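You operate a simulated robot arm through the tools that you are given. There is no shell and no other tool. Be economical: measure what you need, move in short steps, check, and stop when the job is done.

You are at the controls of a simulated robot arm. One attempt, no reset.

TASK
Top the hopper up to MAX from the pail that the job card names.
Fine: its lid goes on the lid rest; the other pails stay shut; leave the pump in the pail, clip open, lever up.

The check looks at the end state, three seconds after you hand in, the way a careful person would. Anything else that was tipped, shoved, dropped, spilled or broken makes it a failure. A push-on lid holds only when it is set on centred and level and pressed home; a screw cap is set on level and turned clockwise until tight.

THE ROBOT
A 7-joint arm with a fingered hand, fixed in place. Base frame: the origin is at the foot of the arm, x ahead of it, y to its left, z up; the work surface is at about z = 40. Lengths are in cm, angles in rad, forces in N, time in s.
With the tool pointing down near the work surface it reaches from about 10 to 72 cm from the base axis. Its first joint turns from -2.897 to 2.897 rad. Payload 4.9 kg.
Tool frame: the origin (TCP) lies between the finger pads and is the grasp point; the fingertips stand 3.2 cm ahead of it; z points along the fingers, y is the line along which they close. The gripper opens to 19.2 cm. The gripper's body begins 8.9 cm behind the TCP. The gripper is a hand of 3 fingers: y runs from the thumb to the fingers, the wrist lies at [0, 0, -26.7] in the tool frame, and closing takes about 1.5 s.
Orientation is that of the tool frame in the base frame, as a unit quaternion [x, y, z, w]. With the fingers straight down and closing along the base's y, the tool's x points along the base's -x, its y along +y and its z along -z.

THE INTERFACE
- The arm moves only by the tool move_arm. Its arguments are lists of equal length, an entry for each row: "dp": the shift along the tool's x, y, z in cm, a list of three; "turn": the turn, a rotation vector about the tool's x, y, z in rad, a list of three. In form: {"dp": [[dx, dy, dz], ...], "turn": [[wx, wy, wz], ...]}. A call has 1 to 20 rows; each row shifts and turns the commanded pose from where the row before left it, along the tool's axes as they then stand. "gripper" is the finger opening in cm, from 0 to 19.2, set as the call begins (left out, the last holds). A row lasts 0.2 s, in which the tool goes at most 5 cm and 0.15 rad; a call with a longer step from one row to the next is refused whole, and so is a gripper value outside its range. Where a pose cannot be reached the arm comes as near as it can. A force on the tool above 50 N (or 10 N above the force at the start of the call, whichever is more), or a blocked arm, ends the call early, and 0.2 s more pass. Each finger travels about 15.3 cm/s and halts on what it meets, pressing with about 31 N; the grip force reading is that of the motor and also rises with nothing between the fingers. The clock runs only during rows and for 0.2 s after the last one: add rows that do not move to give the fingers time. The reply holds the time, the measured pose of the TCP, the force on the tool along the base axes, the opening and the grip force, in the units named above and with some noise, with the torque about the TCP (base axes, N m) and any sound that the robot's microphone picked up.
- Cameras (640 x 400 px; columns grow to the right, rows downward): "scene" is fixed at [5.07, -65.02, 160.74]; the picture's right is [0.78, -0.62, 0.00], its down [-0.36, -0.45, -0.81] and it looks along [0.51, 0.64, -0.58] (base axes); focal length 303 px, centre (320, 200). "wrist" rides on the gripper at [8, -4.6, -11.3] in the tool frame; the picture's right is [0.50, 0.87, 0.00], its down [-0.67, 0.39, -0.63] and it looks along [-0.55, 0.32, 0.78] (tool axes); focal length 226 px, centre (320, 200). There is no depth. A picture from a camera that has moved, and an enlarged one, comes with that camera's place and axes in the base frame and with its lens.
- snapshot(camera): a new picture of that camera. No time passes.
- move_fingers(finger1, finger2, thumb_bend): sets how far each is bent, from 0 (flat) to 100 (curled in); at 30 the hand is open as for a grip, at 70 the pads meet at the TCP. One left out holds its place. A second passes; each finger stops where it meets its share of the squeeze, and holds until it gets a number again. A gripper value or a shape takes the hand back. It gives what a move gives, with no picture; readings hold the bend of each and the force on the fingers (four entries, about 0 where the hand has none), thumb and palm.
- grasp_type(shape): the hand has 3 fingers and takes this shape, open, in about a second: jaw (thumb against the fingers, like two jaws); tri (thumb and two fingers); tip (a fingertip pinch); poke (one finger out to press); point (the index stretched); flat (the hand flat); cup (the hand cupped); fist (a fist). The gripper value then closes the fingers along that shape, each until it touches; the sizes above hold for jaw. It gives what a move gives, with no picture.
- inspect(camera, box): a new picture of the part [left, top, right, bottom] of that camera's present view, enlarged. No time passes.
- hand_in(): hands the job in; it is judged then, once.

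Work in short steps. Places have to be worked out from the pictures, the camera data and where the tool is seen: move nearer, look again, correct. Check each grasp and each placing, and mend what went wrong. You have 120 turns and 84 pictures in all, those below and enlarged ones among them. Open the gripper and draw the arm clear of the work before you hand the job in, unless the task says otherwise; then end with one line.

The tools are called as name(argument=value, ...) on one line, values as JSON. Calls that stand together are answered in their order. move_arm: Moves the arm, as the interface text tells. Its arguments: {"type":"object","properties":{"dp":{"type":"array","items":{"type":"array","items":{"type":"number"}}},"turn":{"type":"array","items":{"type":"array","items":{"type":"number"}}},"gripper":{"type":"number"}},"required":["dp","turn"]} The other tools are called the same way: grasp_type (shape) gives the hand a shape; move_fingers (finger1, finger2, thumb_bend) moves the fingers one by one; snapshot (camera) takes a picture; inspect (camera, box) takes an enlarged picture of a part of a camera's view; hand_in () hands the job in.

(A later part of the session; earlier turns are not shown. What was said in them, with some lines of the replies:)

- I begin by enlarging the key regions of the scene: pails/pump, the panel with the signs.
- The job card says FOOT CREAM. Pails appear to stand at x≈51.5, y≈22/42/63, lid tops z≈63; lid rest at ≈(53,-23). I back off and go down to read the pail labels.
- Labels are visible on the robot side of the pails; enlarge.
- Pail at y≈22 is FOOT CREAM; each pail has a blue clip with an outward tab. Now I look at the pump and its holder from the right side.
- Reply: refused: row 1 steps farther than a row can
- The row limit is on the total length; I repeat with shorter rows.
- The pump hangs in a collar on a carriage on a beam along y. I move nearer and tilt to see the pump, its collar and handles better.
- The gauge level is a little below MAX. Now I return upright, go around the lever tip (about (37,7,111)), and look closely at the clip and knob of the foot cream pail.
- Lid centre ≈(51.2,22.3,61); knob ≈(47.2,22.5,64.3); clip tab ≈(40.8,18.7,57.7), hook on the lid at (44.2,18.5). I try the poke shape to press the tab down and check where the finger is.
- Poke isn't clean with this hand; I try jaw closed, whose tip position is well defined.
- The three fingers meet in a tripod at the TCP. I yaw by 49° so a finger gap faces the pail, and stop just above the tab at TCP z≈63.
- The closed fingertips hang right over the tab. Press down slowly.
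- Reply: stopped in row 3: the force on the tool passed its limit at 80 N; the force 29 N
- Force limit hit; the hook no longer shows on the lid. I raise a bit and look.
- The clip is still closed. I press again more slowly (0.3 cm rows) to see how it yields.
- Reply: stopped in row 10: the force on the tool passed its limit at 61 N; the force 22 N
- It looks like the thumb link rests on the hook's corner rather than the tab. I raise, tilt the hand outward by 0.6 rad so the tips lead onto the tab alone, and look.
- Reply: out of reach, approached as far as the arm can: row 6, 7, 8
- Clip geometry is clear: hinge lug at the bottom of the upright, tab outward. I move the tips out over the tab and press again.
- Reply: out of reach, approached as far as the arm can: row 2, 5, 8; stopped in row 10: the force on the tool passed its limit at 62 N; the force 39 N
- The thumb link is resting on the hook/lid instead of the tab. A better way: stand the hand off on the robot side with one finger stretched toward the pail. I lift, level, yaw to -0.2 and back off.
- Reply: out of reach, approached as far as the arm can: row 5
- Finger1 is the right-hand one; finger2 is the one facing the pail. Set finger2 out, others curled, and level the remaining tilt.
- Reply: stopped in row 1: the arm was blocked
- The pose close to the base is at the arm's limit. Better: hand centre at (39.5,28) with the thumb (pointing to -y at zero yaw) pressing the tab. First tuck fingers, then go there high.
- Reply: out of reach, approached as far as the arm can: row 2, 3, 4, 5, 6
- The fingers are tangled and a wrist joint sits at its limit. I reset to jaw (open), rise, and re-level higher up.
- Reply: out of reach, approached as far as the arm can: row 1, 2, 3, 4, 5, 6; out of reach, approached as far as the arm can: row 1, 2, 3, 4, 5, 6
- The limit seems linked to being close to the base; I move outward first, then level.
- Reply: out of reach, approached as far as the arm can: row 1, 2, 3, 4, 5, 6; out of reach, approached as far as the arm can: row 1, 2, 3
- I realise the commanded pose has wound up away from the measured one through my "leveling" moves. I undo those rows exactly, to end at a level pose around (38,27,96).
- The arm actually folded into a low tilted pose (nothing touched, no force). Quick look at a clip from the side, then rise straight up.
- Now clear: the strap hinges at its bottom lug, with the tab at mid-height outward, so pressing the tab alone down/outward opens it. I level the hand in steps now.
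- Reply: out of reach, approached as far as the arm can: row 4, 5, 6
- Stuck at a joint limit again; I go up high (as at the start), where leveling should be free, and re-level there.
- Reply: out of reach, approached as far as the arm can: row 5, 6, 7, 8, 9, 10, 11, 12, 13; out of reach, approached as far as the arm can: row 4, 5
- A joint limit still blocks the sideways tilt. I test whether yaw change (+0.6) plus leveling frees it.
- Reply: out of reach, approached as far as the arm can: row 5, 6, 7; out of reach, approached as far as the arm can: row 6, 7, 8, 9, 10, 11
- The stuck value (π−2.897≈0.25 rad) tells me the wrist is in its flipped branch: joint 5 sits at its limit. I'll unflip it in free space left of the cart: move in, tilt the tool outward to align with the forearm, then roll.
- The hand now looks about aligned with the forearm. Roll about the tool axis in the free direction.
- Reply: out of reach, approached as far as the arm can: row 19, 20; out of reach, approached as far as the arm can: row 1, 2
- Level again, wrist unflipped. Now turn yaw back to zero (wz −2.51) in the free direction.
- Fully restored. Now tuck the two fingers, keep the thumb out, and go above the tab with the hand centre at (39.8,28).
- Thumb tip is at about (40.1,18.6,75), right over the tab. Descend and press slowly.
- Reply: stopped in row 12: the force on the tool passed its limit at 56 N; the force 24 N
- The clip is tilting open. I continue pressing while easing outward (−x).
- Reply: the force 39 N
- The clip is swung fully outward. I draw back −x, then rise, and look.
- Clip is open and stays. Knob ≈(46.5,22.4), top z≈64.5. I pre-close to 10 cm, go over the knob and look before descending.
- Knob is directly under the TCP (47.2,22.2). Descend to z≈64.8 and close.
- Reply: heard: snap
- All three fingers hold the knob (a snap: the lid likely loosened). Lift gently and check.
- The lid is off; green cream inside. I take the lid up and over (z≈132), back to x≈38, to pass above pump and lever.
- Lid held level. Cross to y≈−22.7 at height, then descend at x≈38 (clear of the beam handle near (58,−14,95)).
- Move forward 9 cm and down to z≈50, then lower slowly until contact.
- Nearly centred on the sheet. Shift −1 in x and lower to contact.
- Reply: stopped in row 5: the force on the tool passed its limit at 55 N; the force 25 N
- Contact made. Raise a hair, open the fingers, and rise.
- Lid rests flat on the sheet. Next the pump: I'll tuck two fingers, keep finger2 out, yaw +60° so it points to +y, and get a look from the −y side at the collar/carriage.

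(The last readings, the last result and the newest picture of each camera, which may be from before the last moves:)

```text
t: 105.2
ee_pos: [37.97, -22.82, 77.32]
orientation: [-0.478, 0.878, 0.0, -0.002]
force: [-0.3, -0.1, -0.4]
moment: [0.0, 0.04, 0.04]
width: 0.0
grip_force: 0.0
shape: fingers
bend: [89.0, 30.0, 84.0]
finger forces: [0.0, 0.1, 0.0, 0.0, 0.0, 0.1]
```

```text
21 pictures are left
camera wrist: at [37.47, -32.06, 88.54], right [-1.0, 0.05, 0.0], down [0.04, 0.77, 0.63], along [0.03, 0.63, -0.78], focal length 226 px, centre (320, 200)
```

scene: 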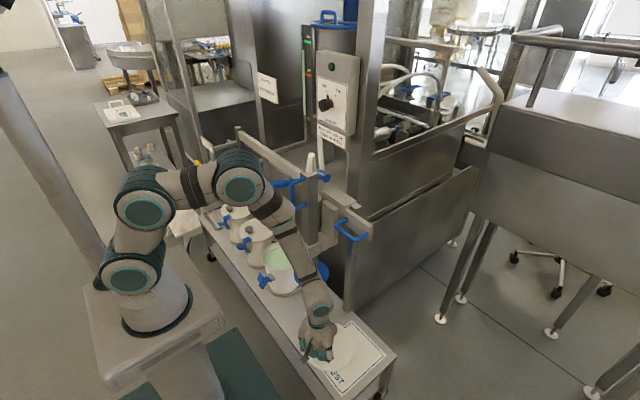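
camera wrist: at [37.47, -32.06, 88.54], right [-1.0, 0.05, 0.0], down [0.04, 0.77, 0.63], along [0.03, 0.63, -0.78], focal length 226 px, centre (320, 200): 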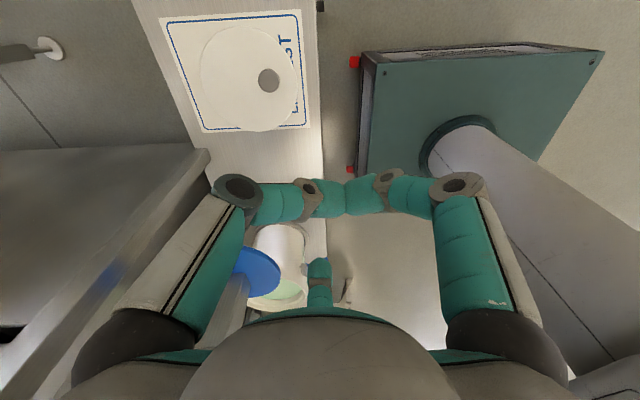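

Lid placement confirmed. I yaw so finger2 points diagonally (~50° azimuth), keeping the hand clear of the beam handle, and approach the collar's −y face.

move_arm(dp=[[0, 0, 0], [0, 0, 0], [0, 0, 0], [0, 0, 0], [0, 0, 0], [-3.3, 1.92, 0], [-3.3, 1.92, 0], [-3.3, 1.92, 0]], turn=[[0, 0, 0.13], [0, 0, 0.13], [0, 0, 0.13], [0, 0, 0.13], [0, 0, 0.13], [0, 0, 0], [0, 0, 0], [0, 0, 0]])

inspect(camera="scene", box=[260, 140, 400, 290])

snapshot(camera="wrist")

```text
t: 107.0
ee_pos: [45.36, -14.14, 77.18]
orientation: [-0.173, 0.985, 0.0, 0.0]
force: [0.4, -0.3, -0.8]
moment: [-0.03, -0.01, 0.02]
width: 0.0
grip_force: 0.1
shape: fingers
bend: [90.0, 30.0, 84.0]
finger forces: [0.1, 0.1, 0.0, 0.1, 0.0, 0.1]
```

```text
2.67 times, centred on (330, 215) of scene
camera zoom: at [5.07, -65.02, 160.74], right [0.78, -0.62, 0.0], down [-0.36, -0.45, -0.81], along [0.51, 0.64, -0.58], focal length 807 px, centre (293, 160)
```

zoom: 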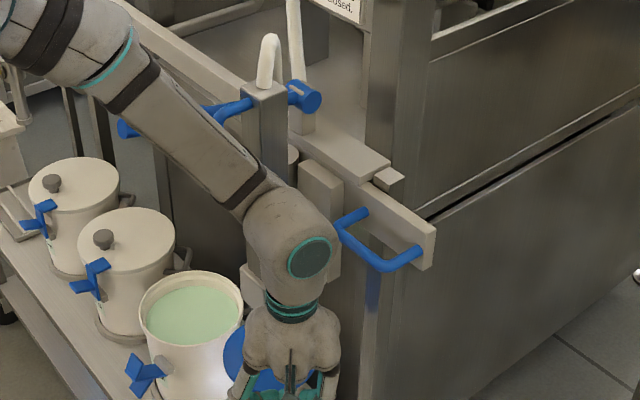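

```text
19 pictures are left
camera wrist: at [39.44, -21.23, 88.47], right [-0.77, 0.64, 0.0], down [0.5, 0.59, 0.63], along [0.4, 0.48, -0.78], focal length 226 px, centre (320, 200)
```

wrist: 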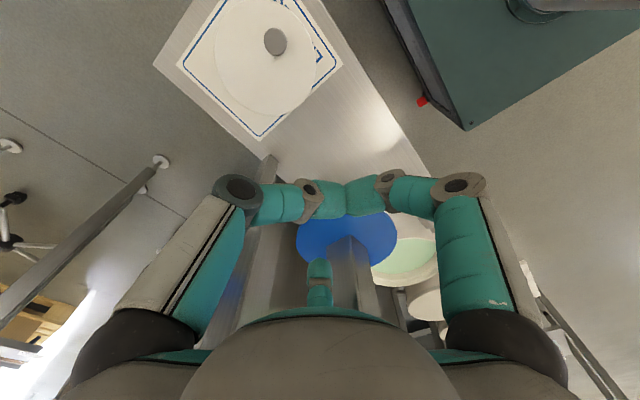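

Finger2 is on the −y side of the column. Push gently along +y.

move_arm(dp=[[-0.24, 0.66, 0], [-0.24, 0.66, 0], [-0.24, 0.66, 0], [-0.24, 0.66, 0], [-0.24, 0.66, 0], [-0.24, 0.66, 0], [-0.24, 0.66, 0], [-0.24, 0.66, 0], [-0.24, 0.66, 0], [-0.24, 0.66, 0], [-0.24, 0.66, 0], [-0.24, 0.66, 0]], turn=[[0, 0, 0], [0, 0, 0], [0, 0, 0], [0, 0, 0], [0, 0, 0], [0, 0, 0], [0, 0, 0], [0, 0, 0], [0, 0, 0], [0, 0, 0], [0, 0, 0], [0, 0, 0]])

inspect(camera="scene", box=[240, 140, 400, 310])

```text
t: 109.7
ee_pos: [45.29, -5.71, 77.25]
orientation: [-0.173, 0.985, 0.0, -0.002]
force: [-0.1, -0.4, -0.8]
moment: [-0.03, -0.02, -0.02]
width: 0.02
grip_force: 0.1
shape: fingers
bend: [90.0, 30.0, 84.0]
finger forces: [0.0, 0.1, 0.0, 0.1, 0.0, 0.0]
```

```text
2.35 times, centred on (320, 225) of scene
camera zoom: at [5.07, -65.02, 160.74], right [0.78, -0.62, 0.0], down [-0.36, -0.45, -0.81], along [0.51, 0.64, -0.58], focal length 712 px, centre (320, 141)
```

zoom: 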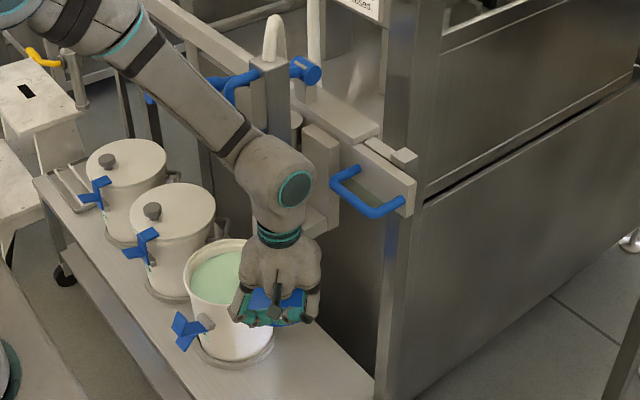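

The beam with pump slides very freely (moved ≈6 cm). Continue pushing ≈12 cm and then measure alignment.

move_arm(dp=[[-0.24, 0.66, 0], [-0.24, 0.66, 0], [-0.24, 0.66, 0], [-0.24, 0.66, 0], [-0.24, 0.66, 0], [-0.24, 0.66, 0], [-0.24, 0.66, 0], [-0.24, 0.66, 0], [-0.24, 0.66, 0], [-0.24, 0.66, 0], [-0.24, 0.66, 0], [-0.24, 0.66, 0], [-0.24, 0.66, 0], [-0.24, 0.66, 0], [-0.24, 0.66, 0], [-0.24, 0.66, 0], [-0.24, 0.66, 0]], turn=[[0, 0, 0], [0, 0, 0], [0, 0, 0], [0, 0, 0], [0, 0, 0], [0, 0, 0], [0, 0, 0], [0, 0, 0], [0, 0, 0], [0, 0, 0], [0, 0, 0], [0, 0, 0], [0, 0, 0], [0, 0, 0], [0, 0, 0], [0, 0, 0], [0, 0, 0]])

inspect(camera="scene", box=[220, 140, 380, 310])

```text
t: 113.2
ee_pos: [45.38, 6.53, 77.38]
orientation: [-0.173, 0.985, 0.001, -0.001]
force: [0.0, -0.3, -0.1]
moment: [-0.02, 0.02, -0.04]
width: 0.01
grip_force: 0.4
shape: fingers
bend: [90.0, 31.0, 84.0]
finger forces: [0.1, 0.7, 0.0, 0.1, 0.1, 0.0]
```

```text
2.35 times, centred on (300, 225) of scene
camera zoom: at [5.07, -65.02, 160.74], right [0.78, -0.62, 0.0], down [-0.36, -0.45, -0.81], along [0.51, 0.64, -0.58], focal length 712 px, centre (367, 141)
```

zoom: 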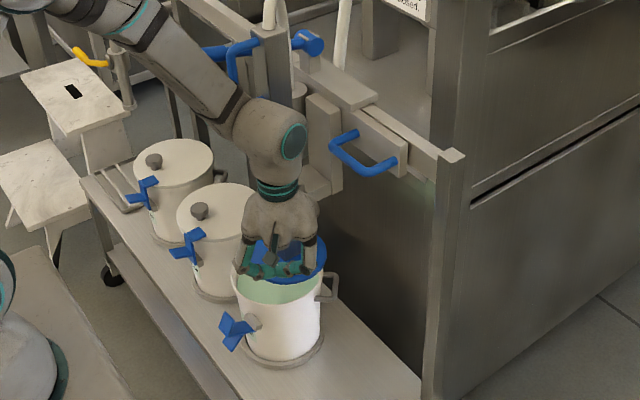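

The carriage (with its handle) slides on the rail; disc is at about y≈18.2. Push ~4 cm more, then back off a little and view.

move_arm(dp=[[-0.24, 0.66, 0], [-0.24, 0.66, 0], [-0.24, 0.66, 0], [-0.24, 0.66, 0], [-0.24, 0.66, 0], [-0.14, 0.38, 0], [0.69, -1.88, 0], [1.38, -3.76, 0], [1.38, -3.76, 0], [1.38, -3.76, 0], [1.38, -3.76, 0]], turn=[[0, 0, 0], [0, 0, 0], [0, 0, 0], [0, 0, 0], [0, 0, 0], [0, 0, 0], [0, 0, 0], [0, 0, 0], [0, 0, 0], [0, 0, 0], [0, 0, 0]])

inspect(camera="scene", box=[230, 150, 370, 300])

```text
t: 115.7
ee_pos: [45.34, -7.64, 77.27]
orientation: [-0.174, 0.985, -0.001, -0.001]
force: [0.4, -0.1, -0.3]
moment: [0.03, -0.02, 0.02]
width: 0.0
grip_force: 0.2
shape: fingers
bend: [90.0, 30.0, 84.0]
finger forces: [0.0, 0.0, 0.0, 0.1, 0.0, 0.1]
```

```text
2.67 times, centred on (300, 225) of scene
camera zoom: at [5.07, -65.02, 160.74], right [0.78, -0.62, 0.0], down [-0.36, -0.45, -0.81], along [0.51, 0.64, -0.58], focal length 807 px, centre (373, 133)
```

zoom: 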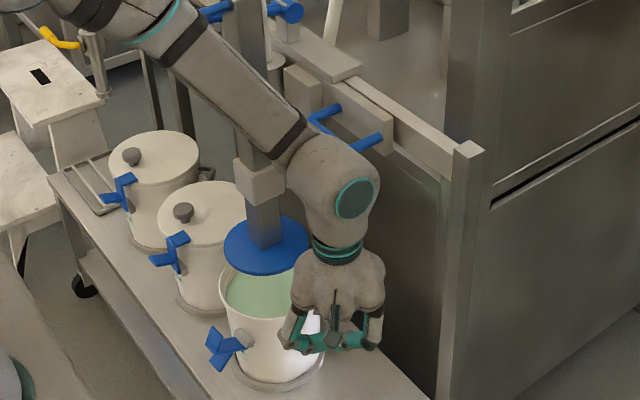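

The pump is now over the pail; alignment needs checking from another direction. I move the hand back to (28,5,90) for a wrist view.

move_arm(dp=[[4.06, 1.48, 0], [4.06, 1.48, 0], [4.06, 1.48, 0], [4.06, 1.48, 0], [-1.08, 2.96, -3.18], [-1.08, 2.96, -3.18], [-1.08, 2.96, -3.18], [-1.08, 2.96, -3.18], [0, 0, 0], [0, 0, 0], [0, 0, 0]], turn=[[0, 0, 0], [0, 0, 0], [0, 0, 0], [0, 0, 0], [0, 0, 0], [0, 0, 0], [0, 0, 0], [0, 0, 0], [0, 0, 0.117], [0, 0, 0.117], [0, 0, 0.117]])

grasp_type(shape="jaw")

inspect(camera="wrist", box=[180, 60, 460, 320])

inspect(camera="scene", box=[240, 140, 340, 300])

```text
t: 118.0
ee_pos: [28.07, 4.89, 90.09]
orientation: [0.001, 1.0, 0.0, -0.001]
force: [0.0, -0.2, -0.1]
moment: [-0.02, -0.03, -0.02]
width: 0.0
grip_force: 0.0
shape: fingers
bend: [90.0, 30.0, 84.0]
finger forces: [0.1, 0.0, 0.0, 0.0, 0.0, 0.1]
```

```text
t: 119.0
ee_pos: [27.89, 4.89, 90.05]
orientation: [0.001, 1.0, 0.0, -0.001]
force: [1.2, 0.3, 0.2]
moment: [0.0, 0.0, -0.03]
width: 19.18
grip_force: 0.1
shape: jaw
bend: [30.0, 30.0, 30.0]
finger forces: [0.1, 0.0, 0.0, 0.0, 0.1, 0.0]
```

```text
1.54 times, centred on (320, 190) of wrist
camera zoom: at [19.98, 0.08, 101.29], right [-0.5, 0.87, 0.0], down [0.67, 0.39, 0.63], along [0.55, 0.31, -0.78], focal length 348 px, centre (320, 215)
```

zoom: 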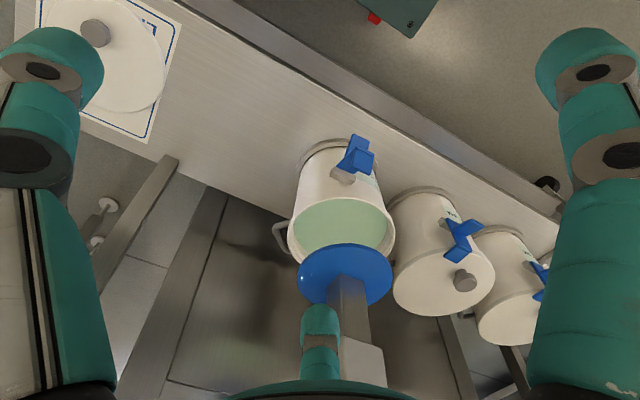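

```text
2.50 times, centred on (290, 220) of scene
camera zoom: at [5.07, -65.02, 160.74], right [0.78, -0.62, 0.0], down [-0.36, -0.45, -0.81], along [0.51, 0.64, -0.58], focal length 757 px, centre (395, 150)
```

zoom: 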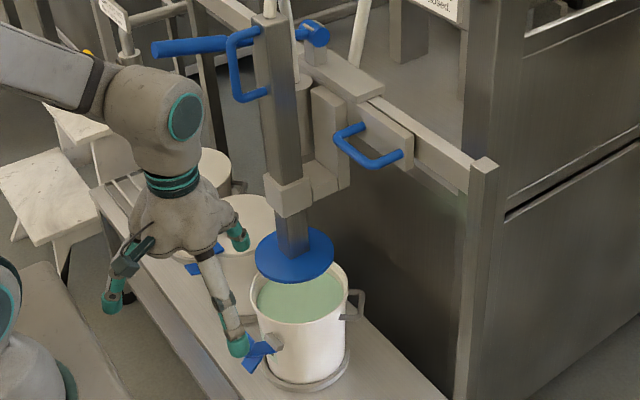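

Both views agree: disc (z≈68) is centred over the pail. To lower the pump I'll press on the U-handle's top rod (≈(47,22.3,112.5)) with finger2 from the free side; first move there above it.

move_fingers(finger1=95, finger2=30, thumb_bend=90)

move_arm(dp=[[0, 0, -4.4], [0, 0, -4.4], [0, 0, -4.4], [0, 0, -4.4], [0, 0, -4.4], [0, 0, -4.4], [0, 0, -4.4], [0, 0, 0], [0, 0, 0], [0, 0, 0], [-3.8, 1.2, 0], [-3.8, 1.2, 0], [-3.8, 1.2, 0], [-3.7, 1.1, 0]], turn=[[0, 0, 0], [0, 0, 0], [0, 0, 0], [0, 0, 0], [0, 0, 0], [0, 0, 0], [0, 0, 0], [0, 0, -0.117], [0, 0, -0.117], [0, 0, -0.117], [0, 0, 0], [0, 0, 0], [0, 0, 0], [0, 0, 0]])

inspect(camera="wrist", box=[200, 140, 440, 300])

inspect(camera="scene", box=[210, 80, 350, 220])

```text
t: 120.0
ee_pos: [27.91, 4.74, 90.07]
orientation: [0.001, 1.0, 0.0, 0.0]
force: [0.4, 0.5, -0.1]
moment: [-0.01, -0.02, 0.0]
width: 0.0
grip_force: 0.0
shape: fingers
bend: [89.0, 30.0, 84.0]
finger forces: [0.0, 0.0, 0.0, 0.0, 0.0, 0.1]
```

```text
t: 123.0
ee_pos: [40.48, 14.56, 120.68]
orientation: [-0.173, 0.985, 0.0, -0.001]
force: [0.2, -0.1, -0.3]
moment: [0.0, -0.02, 0.01]
width: 0.0
grip_force: 0.0
shape: fingers
bend: [90.0, 30.0, 84.0]
finger forces: [0.0, 0.0, 0.0, 0.1, 0.0, 0.1]
```

```text
2.50 times, centred on (320, 220) of wrist
camera zoom: at [34.46, 7.31, 131.98], right [-0.77, 0.64, 0.0], down [0.5, 0.59, 0.63], along [0.4, 0.48, -0.78], focal length 565 px, centre (320, 150)
```

zoom: 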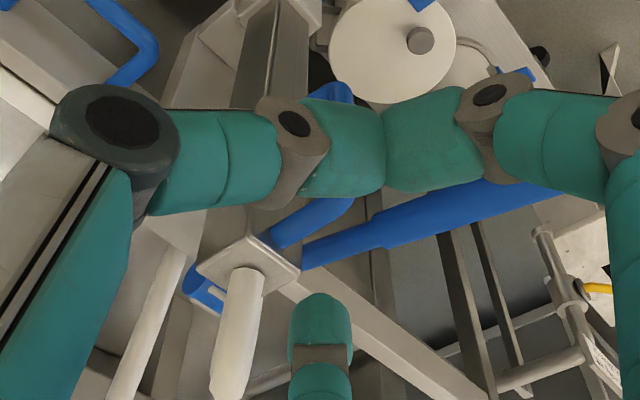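

```text
2.86 times, centred on (280, 150) of scene
camera zoom: at [5.07, -65.02, 160.74], right [0.78, -0.62, 0.0], down [-0.36, -0.45, -0.81], along [0.51, 0.64, -0.58], focal length 865 px, centre (434, 343)
```

zoom: 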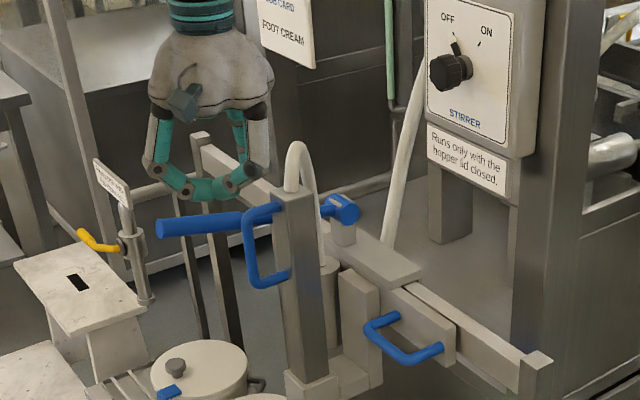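

Finger2's tip is right above the handle's top rod (both ≈(47.5,22.8)). Press down slowly.

move_arm(dp=[[0, 0, 1], [0, 0, 1], [0, 0, 1], [0, 0, 0.6], [0, 0, 0.6], [0, 0, 0.6], [0, 0, 0.6], [0, 0, 0.6], [0, 0, 0.6], [0, 0, 0.6], [0, 0, 0.6], [0, 0, 0.6]], turn=[[0, 0, 0], [0, 0, 0], [0, 0, 0], [0, 0, 0], [0, 0, 0], [0, 0, 0], [0, 0, 0], [0, 0, 0], [0, 0, 0], [0, 0, 0], [0, 0, 0], [0, 0, 0]])

inspect(camera="scene", box=[220, 110, 360, 310])

```text
t: 125.5
ee_pos: [40.62, 14.5, 112.25]
orientation: [-0.174, 0.985, 0.0, -0.002]
force: [0.5, -0.2, 0.7]
moment: [-0.01, -0.01, 0.0]
width: 0.0
grip_force: 0.1
shape: fingers
bend: [90.0, 30.0, 84.0]
finger forces: [0.0, 0.0, 0.0, 0.0, 0.0, 0.0]
```

```text
2.00 times, centred on (290, 210) of scene
camera zoom: at [5.07, -65.02, 160.74], right [0.78, -0.62, 0.0], down [-0.36, -0.45, -0.81], along [0.51, 0.64, -0.58], focal length 605 px, centre (380, 180)
```

zoom: 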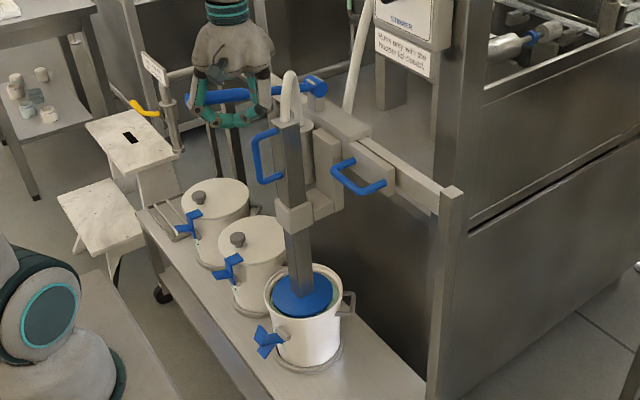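

The pump is sliding down and the disc is already in the pail mouth, centred. Continue down.

move_arm(dp=[[0, 0, 1], [0, 0, 1], [0, 0, 1], [0, 0, 1], [0, 0, 1], [0, 0, 1], [0, 0, 1], [0, 0, 1], [0, 0, 1], [0, 0, 1], [0, 0, 1], [0, 0, 1], [0, 0, 1], [0, 0, 1], [0, 0, 1], [0, 0, 1]], turn=[[0, 0, 0], [0, 0, 0], [0, 0, 0], [0, 0, 0], [0, 0, 0], [0, 0, 0], [0, 0, 0], [0, 0, 0], [0, 0, 0], [0, 0, 0], [0, 0, 0], [0, 0, 0], [0, 0, 0], [0, 0, 0], [0, 0, 0], [0, 0, 0]])

inspect(camera="scene", box=[220, 110, 360, 310])

```text
t: 127.6
ee_pos: [41.15, 14.69, 104.53]
orientation: [-0.174, 0.985, 0.004, 0.011]
force: [-7.0, -6.2, 23.5]
moment: [1.84, -1.45, 0.21]
width: 0.0
grip_force: 12.4
shape: fingers
bend: [90.0, 27.0, 84.0]
finger forces: [0.0, 23.0, 0.0, 0.0, 0.0, 0.0]
stopped in row 10: the force on the tool passed its limit at 52 N (the readings are from after the stop); the commanded pose is now the measured one
```

```text
2.00 times, centred on (290, 210) of scene
camera zoom: at [5.07, -65.02, 160.74], right [0.78, -0.62, 0.0], down [-0.36, -0.45, -0.81], along [0.51, 0.64, -0.58], focal length 605 px, centre (380, 180)
```

zoom: 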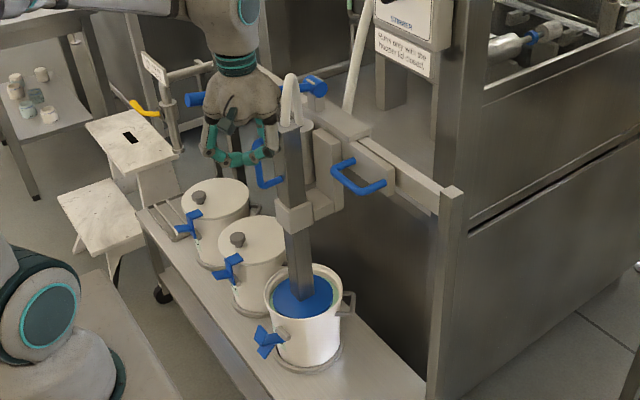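

The pump dropped 11 cm on its own and its follower plate now rests at the cream level; extra push doesn't move it. I back off upward and inspect.

move_arm(dp=[[0, 0, -2], [1, 0, -4], [1, 0, -4], [1, 0, -4], [1, 0, -4], [1, 0, -4]], turn=[[0, 0, 0], [0, 0, 0], [0, 0, 0], [0, 0, 0], [0, 0, 0], [0, 0, 0]])

inspect(camera="scene", box=[240, 130, 340, 310])

```text
t: 129.0
ee_pos: [35.82, 12.52, 125.89]
orientation: [-0.173, 0.985, 0.001, 0.006]
force: [0.9, 0.2, -0.3]
moment: [-0.01, 0.03, 0.0]
width: 0.0
grip_force: 0.1
shape: fingers
bend: [90.0, 30.0, 84.0]
finger forces: [0.0, 0.0, 0.0, 0.0, 0.0, 0.0]
```

```text
2.22 times, centred on (290, 220) of scene
camera zoom: at [5.07, -65.02, 160.74], right [0.78, -0.62, 0.0], down [-0.36, -0.45, -0.81], along [0.51, 0.64, -0.58], focal length 673 px, centre (387, 156)
```

zoom: 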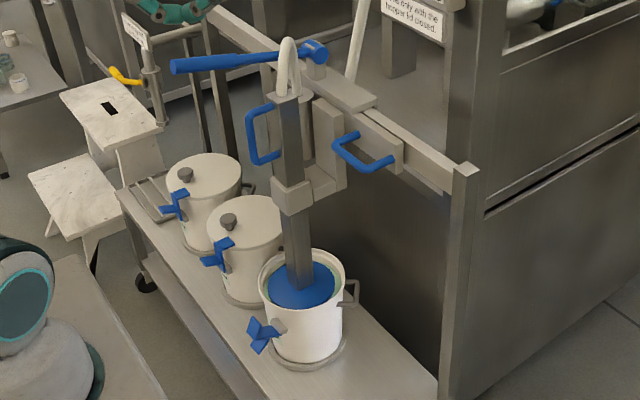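

Pump sits in the pail, plate on the cream. Now the lever (tip ≈(36.5,28,112), pivot ≈(64,28,105)): go above it with jaw open to 8 cm and look.

grasp_type(shape="jaw")

move_arm(dp=[[0, 0, 0], [0, 0, 0], [0, 0, 0], [-1, 4, 0], [-1, 4, 0], [-1, 4, 0], [-0.7, 3.5, 0], [0, 0, 3]], turn=[[0, 0, 0.117], [0, 0, 0.117], [0, 0, 0.117], [0, 0, 0], [0, 0, 0], [0, 0, 0], [0, 0, 0], [0, 0, 0]], gripper=10)

snapshot(camera="wrist")

```text
t: 129.9
ee_pos: [35.88, 12.68, 125.85]
orientation: [-0.174, 0.985, 0.002, 0.006]
force: [0.2, -0.5, 0.2]
moment: [0.01, -0.02, 0.02]
width: 19.18
grip_force: 0.1
shape: jaw
bend: [30.0, 30.0, 30.0]
finger forces: [0.0, 0.0, 0.0, 0.0, 0.0, 0.0]
```

```text
t: 131.7
ee_pos: [39.87, 28.31, 123.3]
orientation: [0.001, 1.0, 0.004, 0.007]
force: [0.0, 0.6, 0.5]
moment: [-0.01, -0.05, 0.05]
width: 10.06
grip_force: 0.0
shape: jaw
bend: [35.0, 35.0, 70.0]
finger forces: [0.0, 0.1, 0.1, 0.0, 0.0, 0.1]
```

```text
8 pictures are left
camera wrist: at [31.59, 23.52, 134.48], right [-0.5, 0.87, 0.0], down [0.66, 0.38, 0.64], along [0.56, 0.32, -0.77], focal length 226 px, centre (320, 200)
```

wrist: 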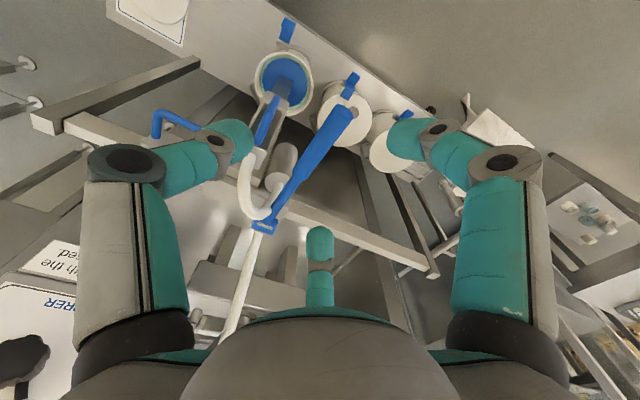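

Lever axis is at y≈29.2. Open to 14, shift y +0.9, descend onto the lever and grip it.

move_arm(dp=[[0, 0.9, 0], [0, 0, 0], [0, 0, 0], [0, 0, 3], [0, 0, 3], [0, 0, 3], [0, 0, 2.9]], turn=[[0, 0, 0], [0, 0, 0], [0, 0, 0], [0, 0, 0], [0, 0, 0], [0, 0, 0], [0, 0, 0]], gripper=14)

move_arm(dp=[[0, 0, 0], [0, 0, 0], [0, 0, 0], [0, 0, 0], [0, 0, 0], [0, 0, 0], [0, 0, 0]], turn=[[0, 0, 0], [0, 0, 0], [0, 0, 0], [0, 0, 0], [0, 0, 0], [0, 0, 0], [0, 0, 0]], gripper=0)

```text
t: 133.3
ee_pos: [39.93, 29.33, 111.29]
orientation: [0.001, 1.0, 0.003, 0.008]
force: [0.4, -0.4, 0.2]
moment: [-0.01, 0.01, 0.03]
width: 13.99
grip_force: 0.0
shape: jaw
bend: [28.0, 28.0, 61.0]
finger forces: [0.1, 0.0, 0.0, 0.1, 0.0, 0.0]
```

```text
t: 134.9
ee_pos: [39.9, 29.22, 111.23]
orientation: [0.0, 1.0, 0.004, 0.006]
force: [-11.5, -2.1, -5.0]
moment: [-0.26, 0.08, 0.17]
width: 2.51
grip_force: 30.9
shape: jaw
bend: [50.0, 81.0, 69.0]
finger forces: [27.1, 18.3, 0.0, 0.0, 32.3, 0.1]
```

Lever gripped. Try the first part of a down stroke (6 cm along its arc).

move_arm(dp=[[0.2, 0, 1], [0.16, 0, 1], [0.12, 0, 1], [0.08, 0, 1], [0.04, 0, 1], [0, 0, 1]], turn=[[0, -0.03, 0], [0, -0.03, 0], [0, -0.03, 0], [0, -0.03, 0], [0, -0.03, 0], [0, -0.03, 0]])

```text
t: 136.3
ee_pos: [39.84, 29.24, 105.3]
orientation: [0.002, 0.995, 0.003, 0.097]
force: [0.3, -0.1, -0.4]
moment: [-0.01, 0.02, -0.03]
width: 1.7
grip_force: 31.0
shape: jaw
bend: [81.0, 84.0, 72.0]
finger forces: [0.0, 0.0, 0.0, 0.1, 0.1, 0.0]
```

The grip slipped, but the fingers seem to be closed below the lever (caged). Check with a picture.

inspect(camera="scene", box=[230, 30, 360, 190])

```text
2.50 times, centred on (295, 110) of scene
camera zoom: at [5.07, -65.02, 160.74], right [0.78, -0.62, 0.0], down [-0.36, -0.45, -0.81], along [0.51, 0.64, -0.58], focal length 757 px, centre (382, 425)
```

zoom: 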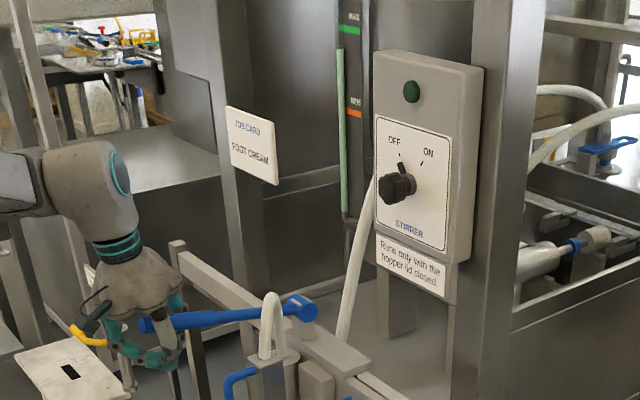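

Yes, the lever is caged in the hand. Push down with the palm: 12 cm.

move_arm(dp=[[0.23, 0, 1.18], [0.23, 0, 1.18], [0.23, 0, 1.18], [0.23, 0, 1.18], [0.23, 0, 1.18], [0.23, 0, 1.18], [0.23, 0, 1.18], [0.23, 0, 1.18], [0.23, 0, 1.18], [0.23, 0, 1.18]], turn=[[0, 0, 0], [0, 0, 0], [0, 0, 0], [0, 0, 0], [0, 0, 0], [0, 0, 0], [0, 0, 0], [0, 0, 0], [0, 0, 0], [0, 0, 0]])

```text
t: 138.5
ee_pos: [39.88, 29.55, 93.2]
orientation: [0.001, 0.995, 0.005, 0.097]
force: [0.3, 2.2, 6.4]
moment: [-0.17, -0.02, 0.09]
width: 1.67
grip_force: 31.3
shape: jaw
bend: [81.0, 84.0, 72.0]
finger forces: [0.1, 4.2, 0.0, 0.1, 0.0, 3.2]
```

Lever goes down with ~6 N. Continue to find the end of the stroke.

move_arm(dp=[[0.19, 0, 0.98], [0.19, 0, 0.98], [0.19, 0, 0.98], [0.19, 0, 0.98], [0.19, 0, 0.98], [0.19, 0, 0.98], [0.19, 0, 0.98], [0.19, 0, 0.98], [0.19, 0, 0.98], [0.19, 0, 0.98]], turn=[[0, 0, 0], [0, 0, 0], [0, 0, 0], [0, 0, 0], [0, 0, 0], [0, 0, 0], [0, 0, 0], [0, 0, 0], [0, 0, 0], [0, 0, 0]])

```text
t: 140.5
ee_pos: [40.1, 29.97, 85.2]
orientation: [0.001, 0.995, 0.008, 0.1]
force: [-21.4, -1.0, 22.2]
moment: [0.16, -2.23, 0.16]
width: 1.65
grip_force: 30.9
shape: jaw
bend: [81.0, 84.0, 72.0]
finger forces: [0.0, 1.5, 0.0, 0.0, 0.0, 25.7]
stopped in row 9: the force on the tool passed its limit at 64 N (the readings are from after the stop); the commanded pose is now the measured one
```

Bottom of the stroke reached. Now lift through the up stroke until resistance.

move_arm(dp=[[-0.28, 0, -1.47], [-0.28, 0, -1.47], [-0.28, 0, -1.47], [-0.28, 0, -1.47], [-0.28, 0, -1.47], [-0.28, 0, -1.47], [-0.28, 0, -1.47], [-0.28, 0, -1.47], [-0.28, 0, -1.47], [-0.28, 0, -1.47], [-0.28, 0, -1.47], [-0.28, 0, -1.47], [-0.28, 0, -1.47], [-0.28, 0, -1.47], [-0.19, 0, -0.98], [-0.19, 0, -0.98], [-0.19, 0, -0.98]], turn=[[0, 0, 0], [0, 0, 0], [0, 0, 0], [0, 0, 0], [0, 0, 0], [0, 0, 0], [0, 0, 0], [0, 0, 0], [0, 0, 0], [0, 0, 0], [0, 0, 0], [0, 0, 0], [0, 0, 0], [0, 0, 0], [0, 0, 0], [0, 0, 0], [0, 0, 0]])

inspect(camera="scene", box=[230, 30, 360, 190])

```text
t: 144.1
ee_pos: [39.81, 29.42, 108.47]
orientation: [0.0, 0.996, 0.004, 0.094]
force: [0.8, 4.9, -31.5]
moment: [-0.24, 0.53, 0.19]
width: 1.59
grip_force: 31.0
shape: jaw
bend: [81.0, 83.0, 72.0]
finger forces: [0.1, 19.8, 0.0, 0.0, 5.3, 0.1]
```

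```text
2.50 times, centred on (295, 110) of scene
camera zoom: at [5.07, -65.02, 160.74], right [0.78, -0.62, 0.0], down [-0.36, -0.45, -0.81], along [0.51, 0.64, -0.58], focal length 757 px, centre (382, 425)
```

zoom: 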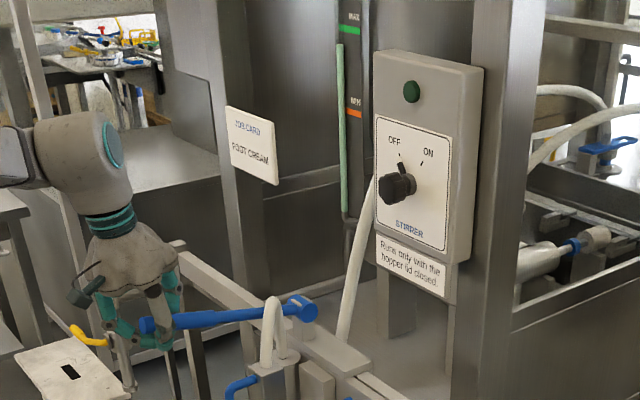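

Level rose by about a quarter of the gap to MAX (47→43 px, MAX at 30). Do another full stroke.

move_arm(dp=[[0.475, 0, 2.455], [0.475, 0, 2.455], [0.475, 0, 2.455], [0.475, 0, 2.455], [0.475, 0, 2.455], [0.475, 0, 2.455], [0.475, 0, 2.455], [0.475, 0, 2.455], [0.475, 0, 2.455], [-0.475, 0, -2.455], [-0.475, 0, -2.455], [-0.475, 0, -2.455], [-0.475, 0, -2.455], [-0.475, 0, -2.455], [-0.475, 0, -2.455], [-0.475, 0, -2.455], [-0.475, 0, -2.455], [-0.475, 0, -2.455]], turn=[[0, 0, 0], [0, 0, 0], [0, 0, 0], [0, 0, 0], [0, 0, 0], [0, 0, 0], [0, 0, 0], [0, 0, 0], [0, 0, 0], [0, 0, 0], [0, 0, 0], [0, 0, 0], [0, 0, 0], [0, 0, 0], [0, 0, 0], [0, 0, 0], [0, 0, 0], [0, 0, 0]])

inspect(camera="scene", box=[290, 25, 330, 65])

```text
t: 147.9
ee_pos: [39.83, 29.31, 108.36]
orientation: [0.001, 0.995, 0.004, 0.095]
force: [2.2, 4.9, -25.9]
moment: [-0.26, 0.47, 0.17]
width: 1.56
grip_force: 31.2
shape: jaw
bend: [81.0, 83.0, 72.0]
finger forces: [0.0, 19.2, 0.0, 0.0, 3.8, 0.0]
```

```text
10.00 times, centred on (310, 45) of scene
camera zoom: at [5.07, -65.02, 160.74], right [0.78, -0.62, 0.0], down [-0.36, -0.45, -0.81], along [0.51, 0.64, -0.58], focal length 3027 px, centre (420, 1750)
```

zoom: 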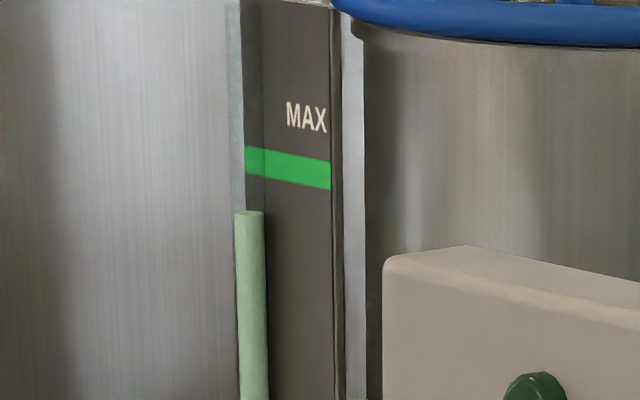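

Level top is at row 212, MAX band centre at ≈162 (about 17 px per stroke so far), so ~3 more strokes. Do two.

move_arm(dp=[[0.475, 0, 2.455], [0.475, 0, 2.455], [0.475, 0, 2.455], [0.475, 0, 2.455], [0.475, 0, 2.455], [0.475, 0, 2.455], [0.475, 0, 2.455], [0.475, 0, 2.455], [0.475, 0, 2.455], [-0.475, 0, -2.455], [-0.475, 0, -2.455], [-0.475, 0, -2.455], [-0.475, 0, -2.455], [-0.475, 0, -2.455], [-0.475, 0, -2.455], [-0.475, 0, -2.455], [-0.475, 0, -2.455], [-0.475, 0, -2.455]], turn=[[0, 0, 0], [0, 0, 0], [0, 0, 0], [0, 0, 0], [0, 0, 0], [0, 0, 0], [0, 0, 0], [0, 0, 0], [0, 0, 0], [0, 0, 0], [0, 0, 0], [0, 0, 0], [0, 0, 0], [0, 0, 0], [0, 0, 0], [0, 0, 0], [0, 0, 0], [0, 0, 0]])

inspect(camera="scene", box=[290, 25, 330, 65])

```text
t: 151.7
ee_pos: [39.66, 29.28, 108.38]
orientation: [0.0, 0.995, 0.004, 0.096]
force: [2.5, 5.9, -25.4]
moment: [-0.26, 0.51, 0.16]
width: 1.55
grip_force: 31.0
shape: jaw
bend: [81.0, 83.0, 72.0]
finger forces: [0.1, 19.2, 0.0, 0.0, 3.0, 0.0]
```

```text
10.00 times, centred on (310, 45) of scene
camera zoom: at [5.07, -65.02, 160.74], right [0.78, -0.62, 0.0], down [-0.36, -0.45, -0.81], along [0.51, 0.64, -0.58], focal length 3027 px, centre (420, 1750)
```

zoom: 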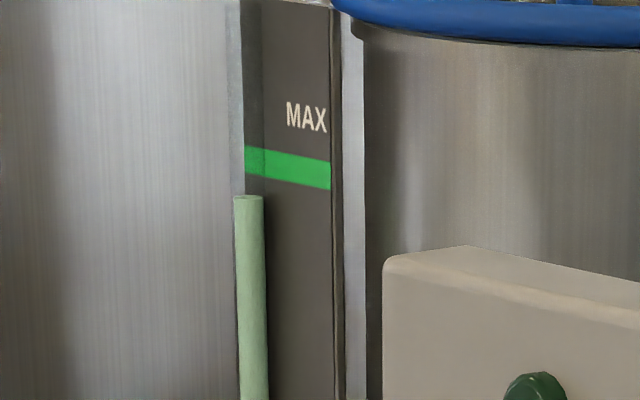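

Level row 196 (≈16 px per stroke); MAX centre ≈162–166. Exactly two more strokes.

move_arm(dp=[[0.475, 0, 2.455], [0.475, 0, 2.455], [0.475, 0, 2.455], [0.475, 0, 2.455], [0.475, 0, 2.455], [0.475, 0, 2.455], [0.475, 0, 2.455], [0.475, 0, 2.455], [0.475, 0, 2.455], [-0.475, 0, -2.455], [-0.475, 0, -2.455], [-0.475, 0, -2.455], [-0.475, 0, -2.455], [-0.475, 0, -2.455], [-0.475, 0, -2.455], [-0.475, 0, -2.455], [-0.475, 0, -2.455], [-0.475, 0, -2.455]], turn=[[0, 0, 0], [0, 0, 0], [0, 0, 0], [0, 0, 0], [0, 0, 0], [0, 0, 0], [0, 0, 0], [0, 0, 0], [0, 0, 0], [0, 0, 0], [0, 0, 0], [0, 0, 0], [0, 0, 0], [0, 0, 0], [0, 0, 0], [0, 0, 0], [0, 0, 0], [0, 0, 0]])

move_arm(dp=[[0.475, 0, 2.455], [0.475, 0, 2.455], [0.475, 0, 2.455], [0.475, 0, 2.455], [0.475, 0, 2.455], [0.475, 0, 2.455], [0.475, 0, 2.455], [0.475, 0, 2.455], [0.475, 0, 2.455], [-0.475, 0, -2.455], [-0.475, 0, -2.455], [-0.475, 0, -2.455], [-0.475, 0, -2.455], [-0.475, 0, -2.455], [-0.475, 0, -2.455], [-0.475, 0, -2.455], [-0.475, 0, -2.455], [-0.475, 0, -2.455]], turn=[[0, 0, 0], [0, 0, 0], [0, 0, 0], [0, 0, 0], [0, 0, 0], [0, 0, 0], [0, 0, 0], [0, 0, 0], [0, 0, 0], [0, 0, 0], [0, 0, 0], [0, 0, 0], [0, 0, 0], [0, 0, 0], [0, 0, 0], [0, 0, 0], [0, 0, 0], [0, 0, 0]])

inspect(camera="scene", box=[290, 25, 330, 65])

```text
t: 155.5
ee_pos: [39.78, 29.26, 108.41]
orientation: [0.0, 0.995, 0.004, 0.096]
force: [-0.4, 6.7, -24.0]
moment: [-0.3, 0.5, 0.17]
width: 1.57
grip_force: 30.8
shape: jaw
bend: [81.0, 83.0, 72.0]
finger forces: [0.0, 20.1, 0.0, 0.0, 2.5, 0.0]
```

```text
t: 159.3
ee_pos: [39.74, 29.28, 108.53]
orientation: [0.0, 0.995, 0.003, 0.096]
force: [2.1, 6.6, -27.6]
moment: [-0.29, 0.54, 0.19]
width: 1.56
grip_force: 31.3
shape: jaw
bend: [81.0, 83.0, 72.0]
finger forces: [0.1, 20.4, 0.1, 0.0, 3.5, 0.0]
```

```text
10.00 times, centred on (310, 45) of scene
camera zoom: at [5.07, -65.02, 160.74], right [0.78, -0.62, 0.0], down [-0.36, -0.45, -0.81], along [0.51, 0.64, -0.58], focal length 3027 px, centre (420, 1750)
```

zoom: 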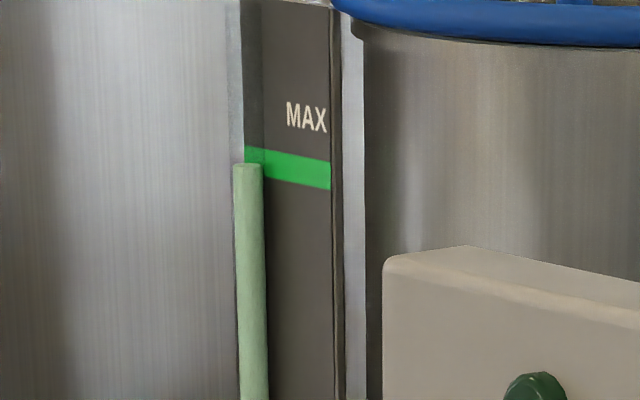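

Level is at the MAX mark. Release: open the fingers, then rise straight off the lever.

move_arm(dp=[[0, 0, 0], [0, 0, 0], [0, 0, 0], [0, 0, 0], [0, 0, 0], [0, 0, 0], [0, 0, 0], [-0.38, 0, -1.96], [-0.57, 0, -2.94], [-0.57, 0, -2.94], [-0.57, 0, -2.94], [-0.57, 0, -2.94], [-0.57, 0, -2.94]], turn=[[0, 0, 0], [0, 0, 0], [0, 0, 0], [0, 0, 0], [0, 0, 0], [0, 0, 0], [0, 0, 0], [0, 0, 0], [0, 0, 0], [0, 0, 0], [0, 0, 0], [0, 0, 0], [0, 0, 0]], gripper=15)

snapshot(camera="scene")

```text
t: 162.1
ee_pos: [39.58, 29.14, 125.98]
orientation: [0.001, 0.995, 0.007, 0.1]
force: [0.0, -0.5, 0.4]
moment: [0.0, 0.01, 0.02]
width: 14.97
grip_force: 0.1
shape: jaw
bend: [26.0, 26.0, 52.0]
finger forces: [0.0, 0.1, 0.0, 0.0, 0.0, 0.0]
```

```text
2 pictures are left
```

scene: 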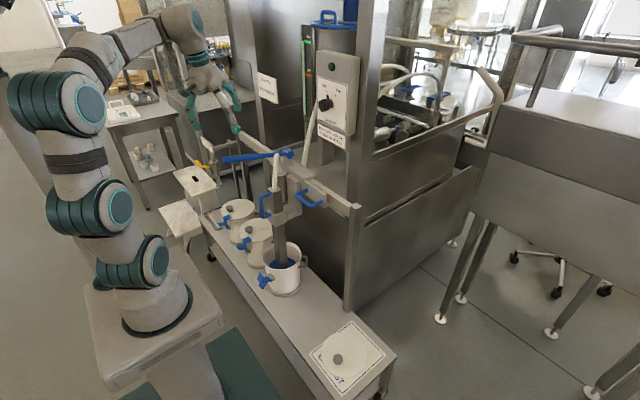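

Lever stays up, pump in pail, lid on rest. Draw the arm back and do a last zoom check.

move_arm(dp=[[0, 0, -3], [0, 0, -3], [3, 0, 0], [3, 0, 0], [3, 0, 0], [0, 0, 0], [0, 0, 0]], turn=[[0, 0, 0], [0, 0, 0], [0, 0, 0], [0, 0, 0], [0, 0, 0], [0, 0, 0], [0, 0, 0]], gripper=19)

inspect(camera="scene", box=[200, 20, 400, 310])

```text
t: 163.7
ee_pos: [29.46, 28.98, 130.03]
orientation: [0.002, 0.995, 0.006, 0.1]
force: [-0.5, 0.2, -0.4]
moment: [-0.02, 0.0, -0.01]
width: 18.99
grip_force: 0.0
shape: jaw
bend: [29.0, 29.0, 29.0]
finger forces: [0.0, 0.1, 0.1, 0.0, 0.0, 0.0]
```

```text
1.38 times, centred on (300, 165) of scene
camera zoom: at [5.07, -65.02, 160.74], right [0.78, -0.62, 0.0], down [-0.36, -0.45, -0.81], along [0.51, 0.64, -0.58], focal length 418 px, centre (348, 248)
```

zoom: 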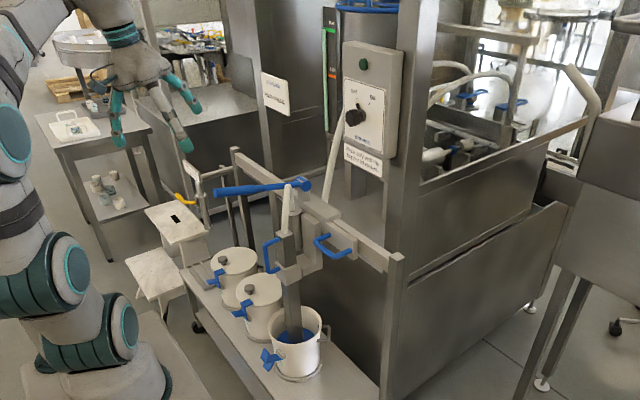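

Everything is as asked: level at MAX, pump in the foot-cream pail with the clip open and lever up, the other pails shut, and the lid on its rest. I hand it in.

hand_in()

```text
The job is handed in.
```

I topped the hopper up to MAX from the FOOT CREAM pail and handed the job in. The pail's lid is on the lid rest, the pump is in the pail with the clip open and lever up, and the other pails are still shut.
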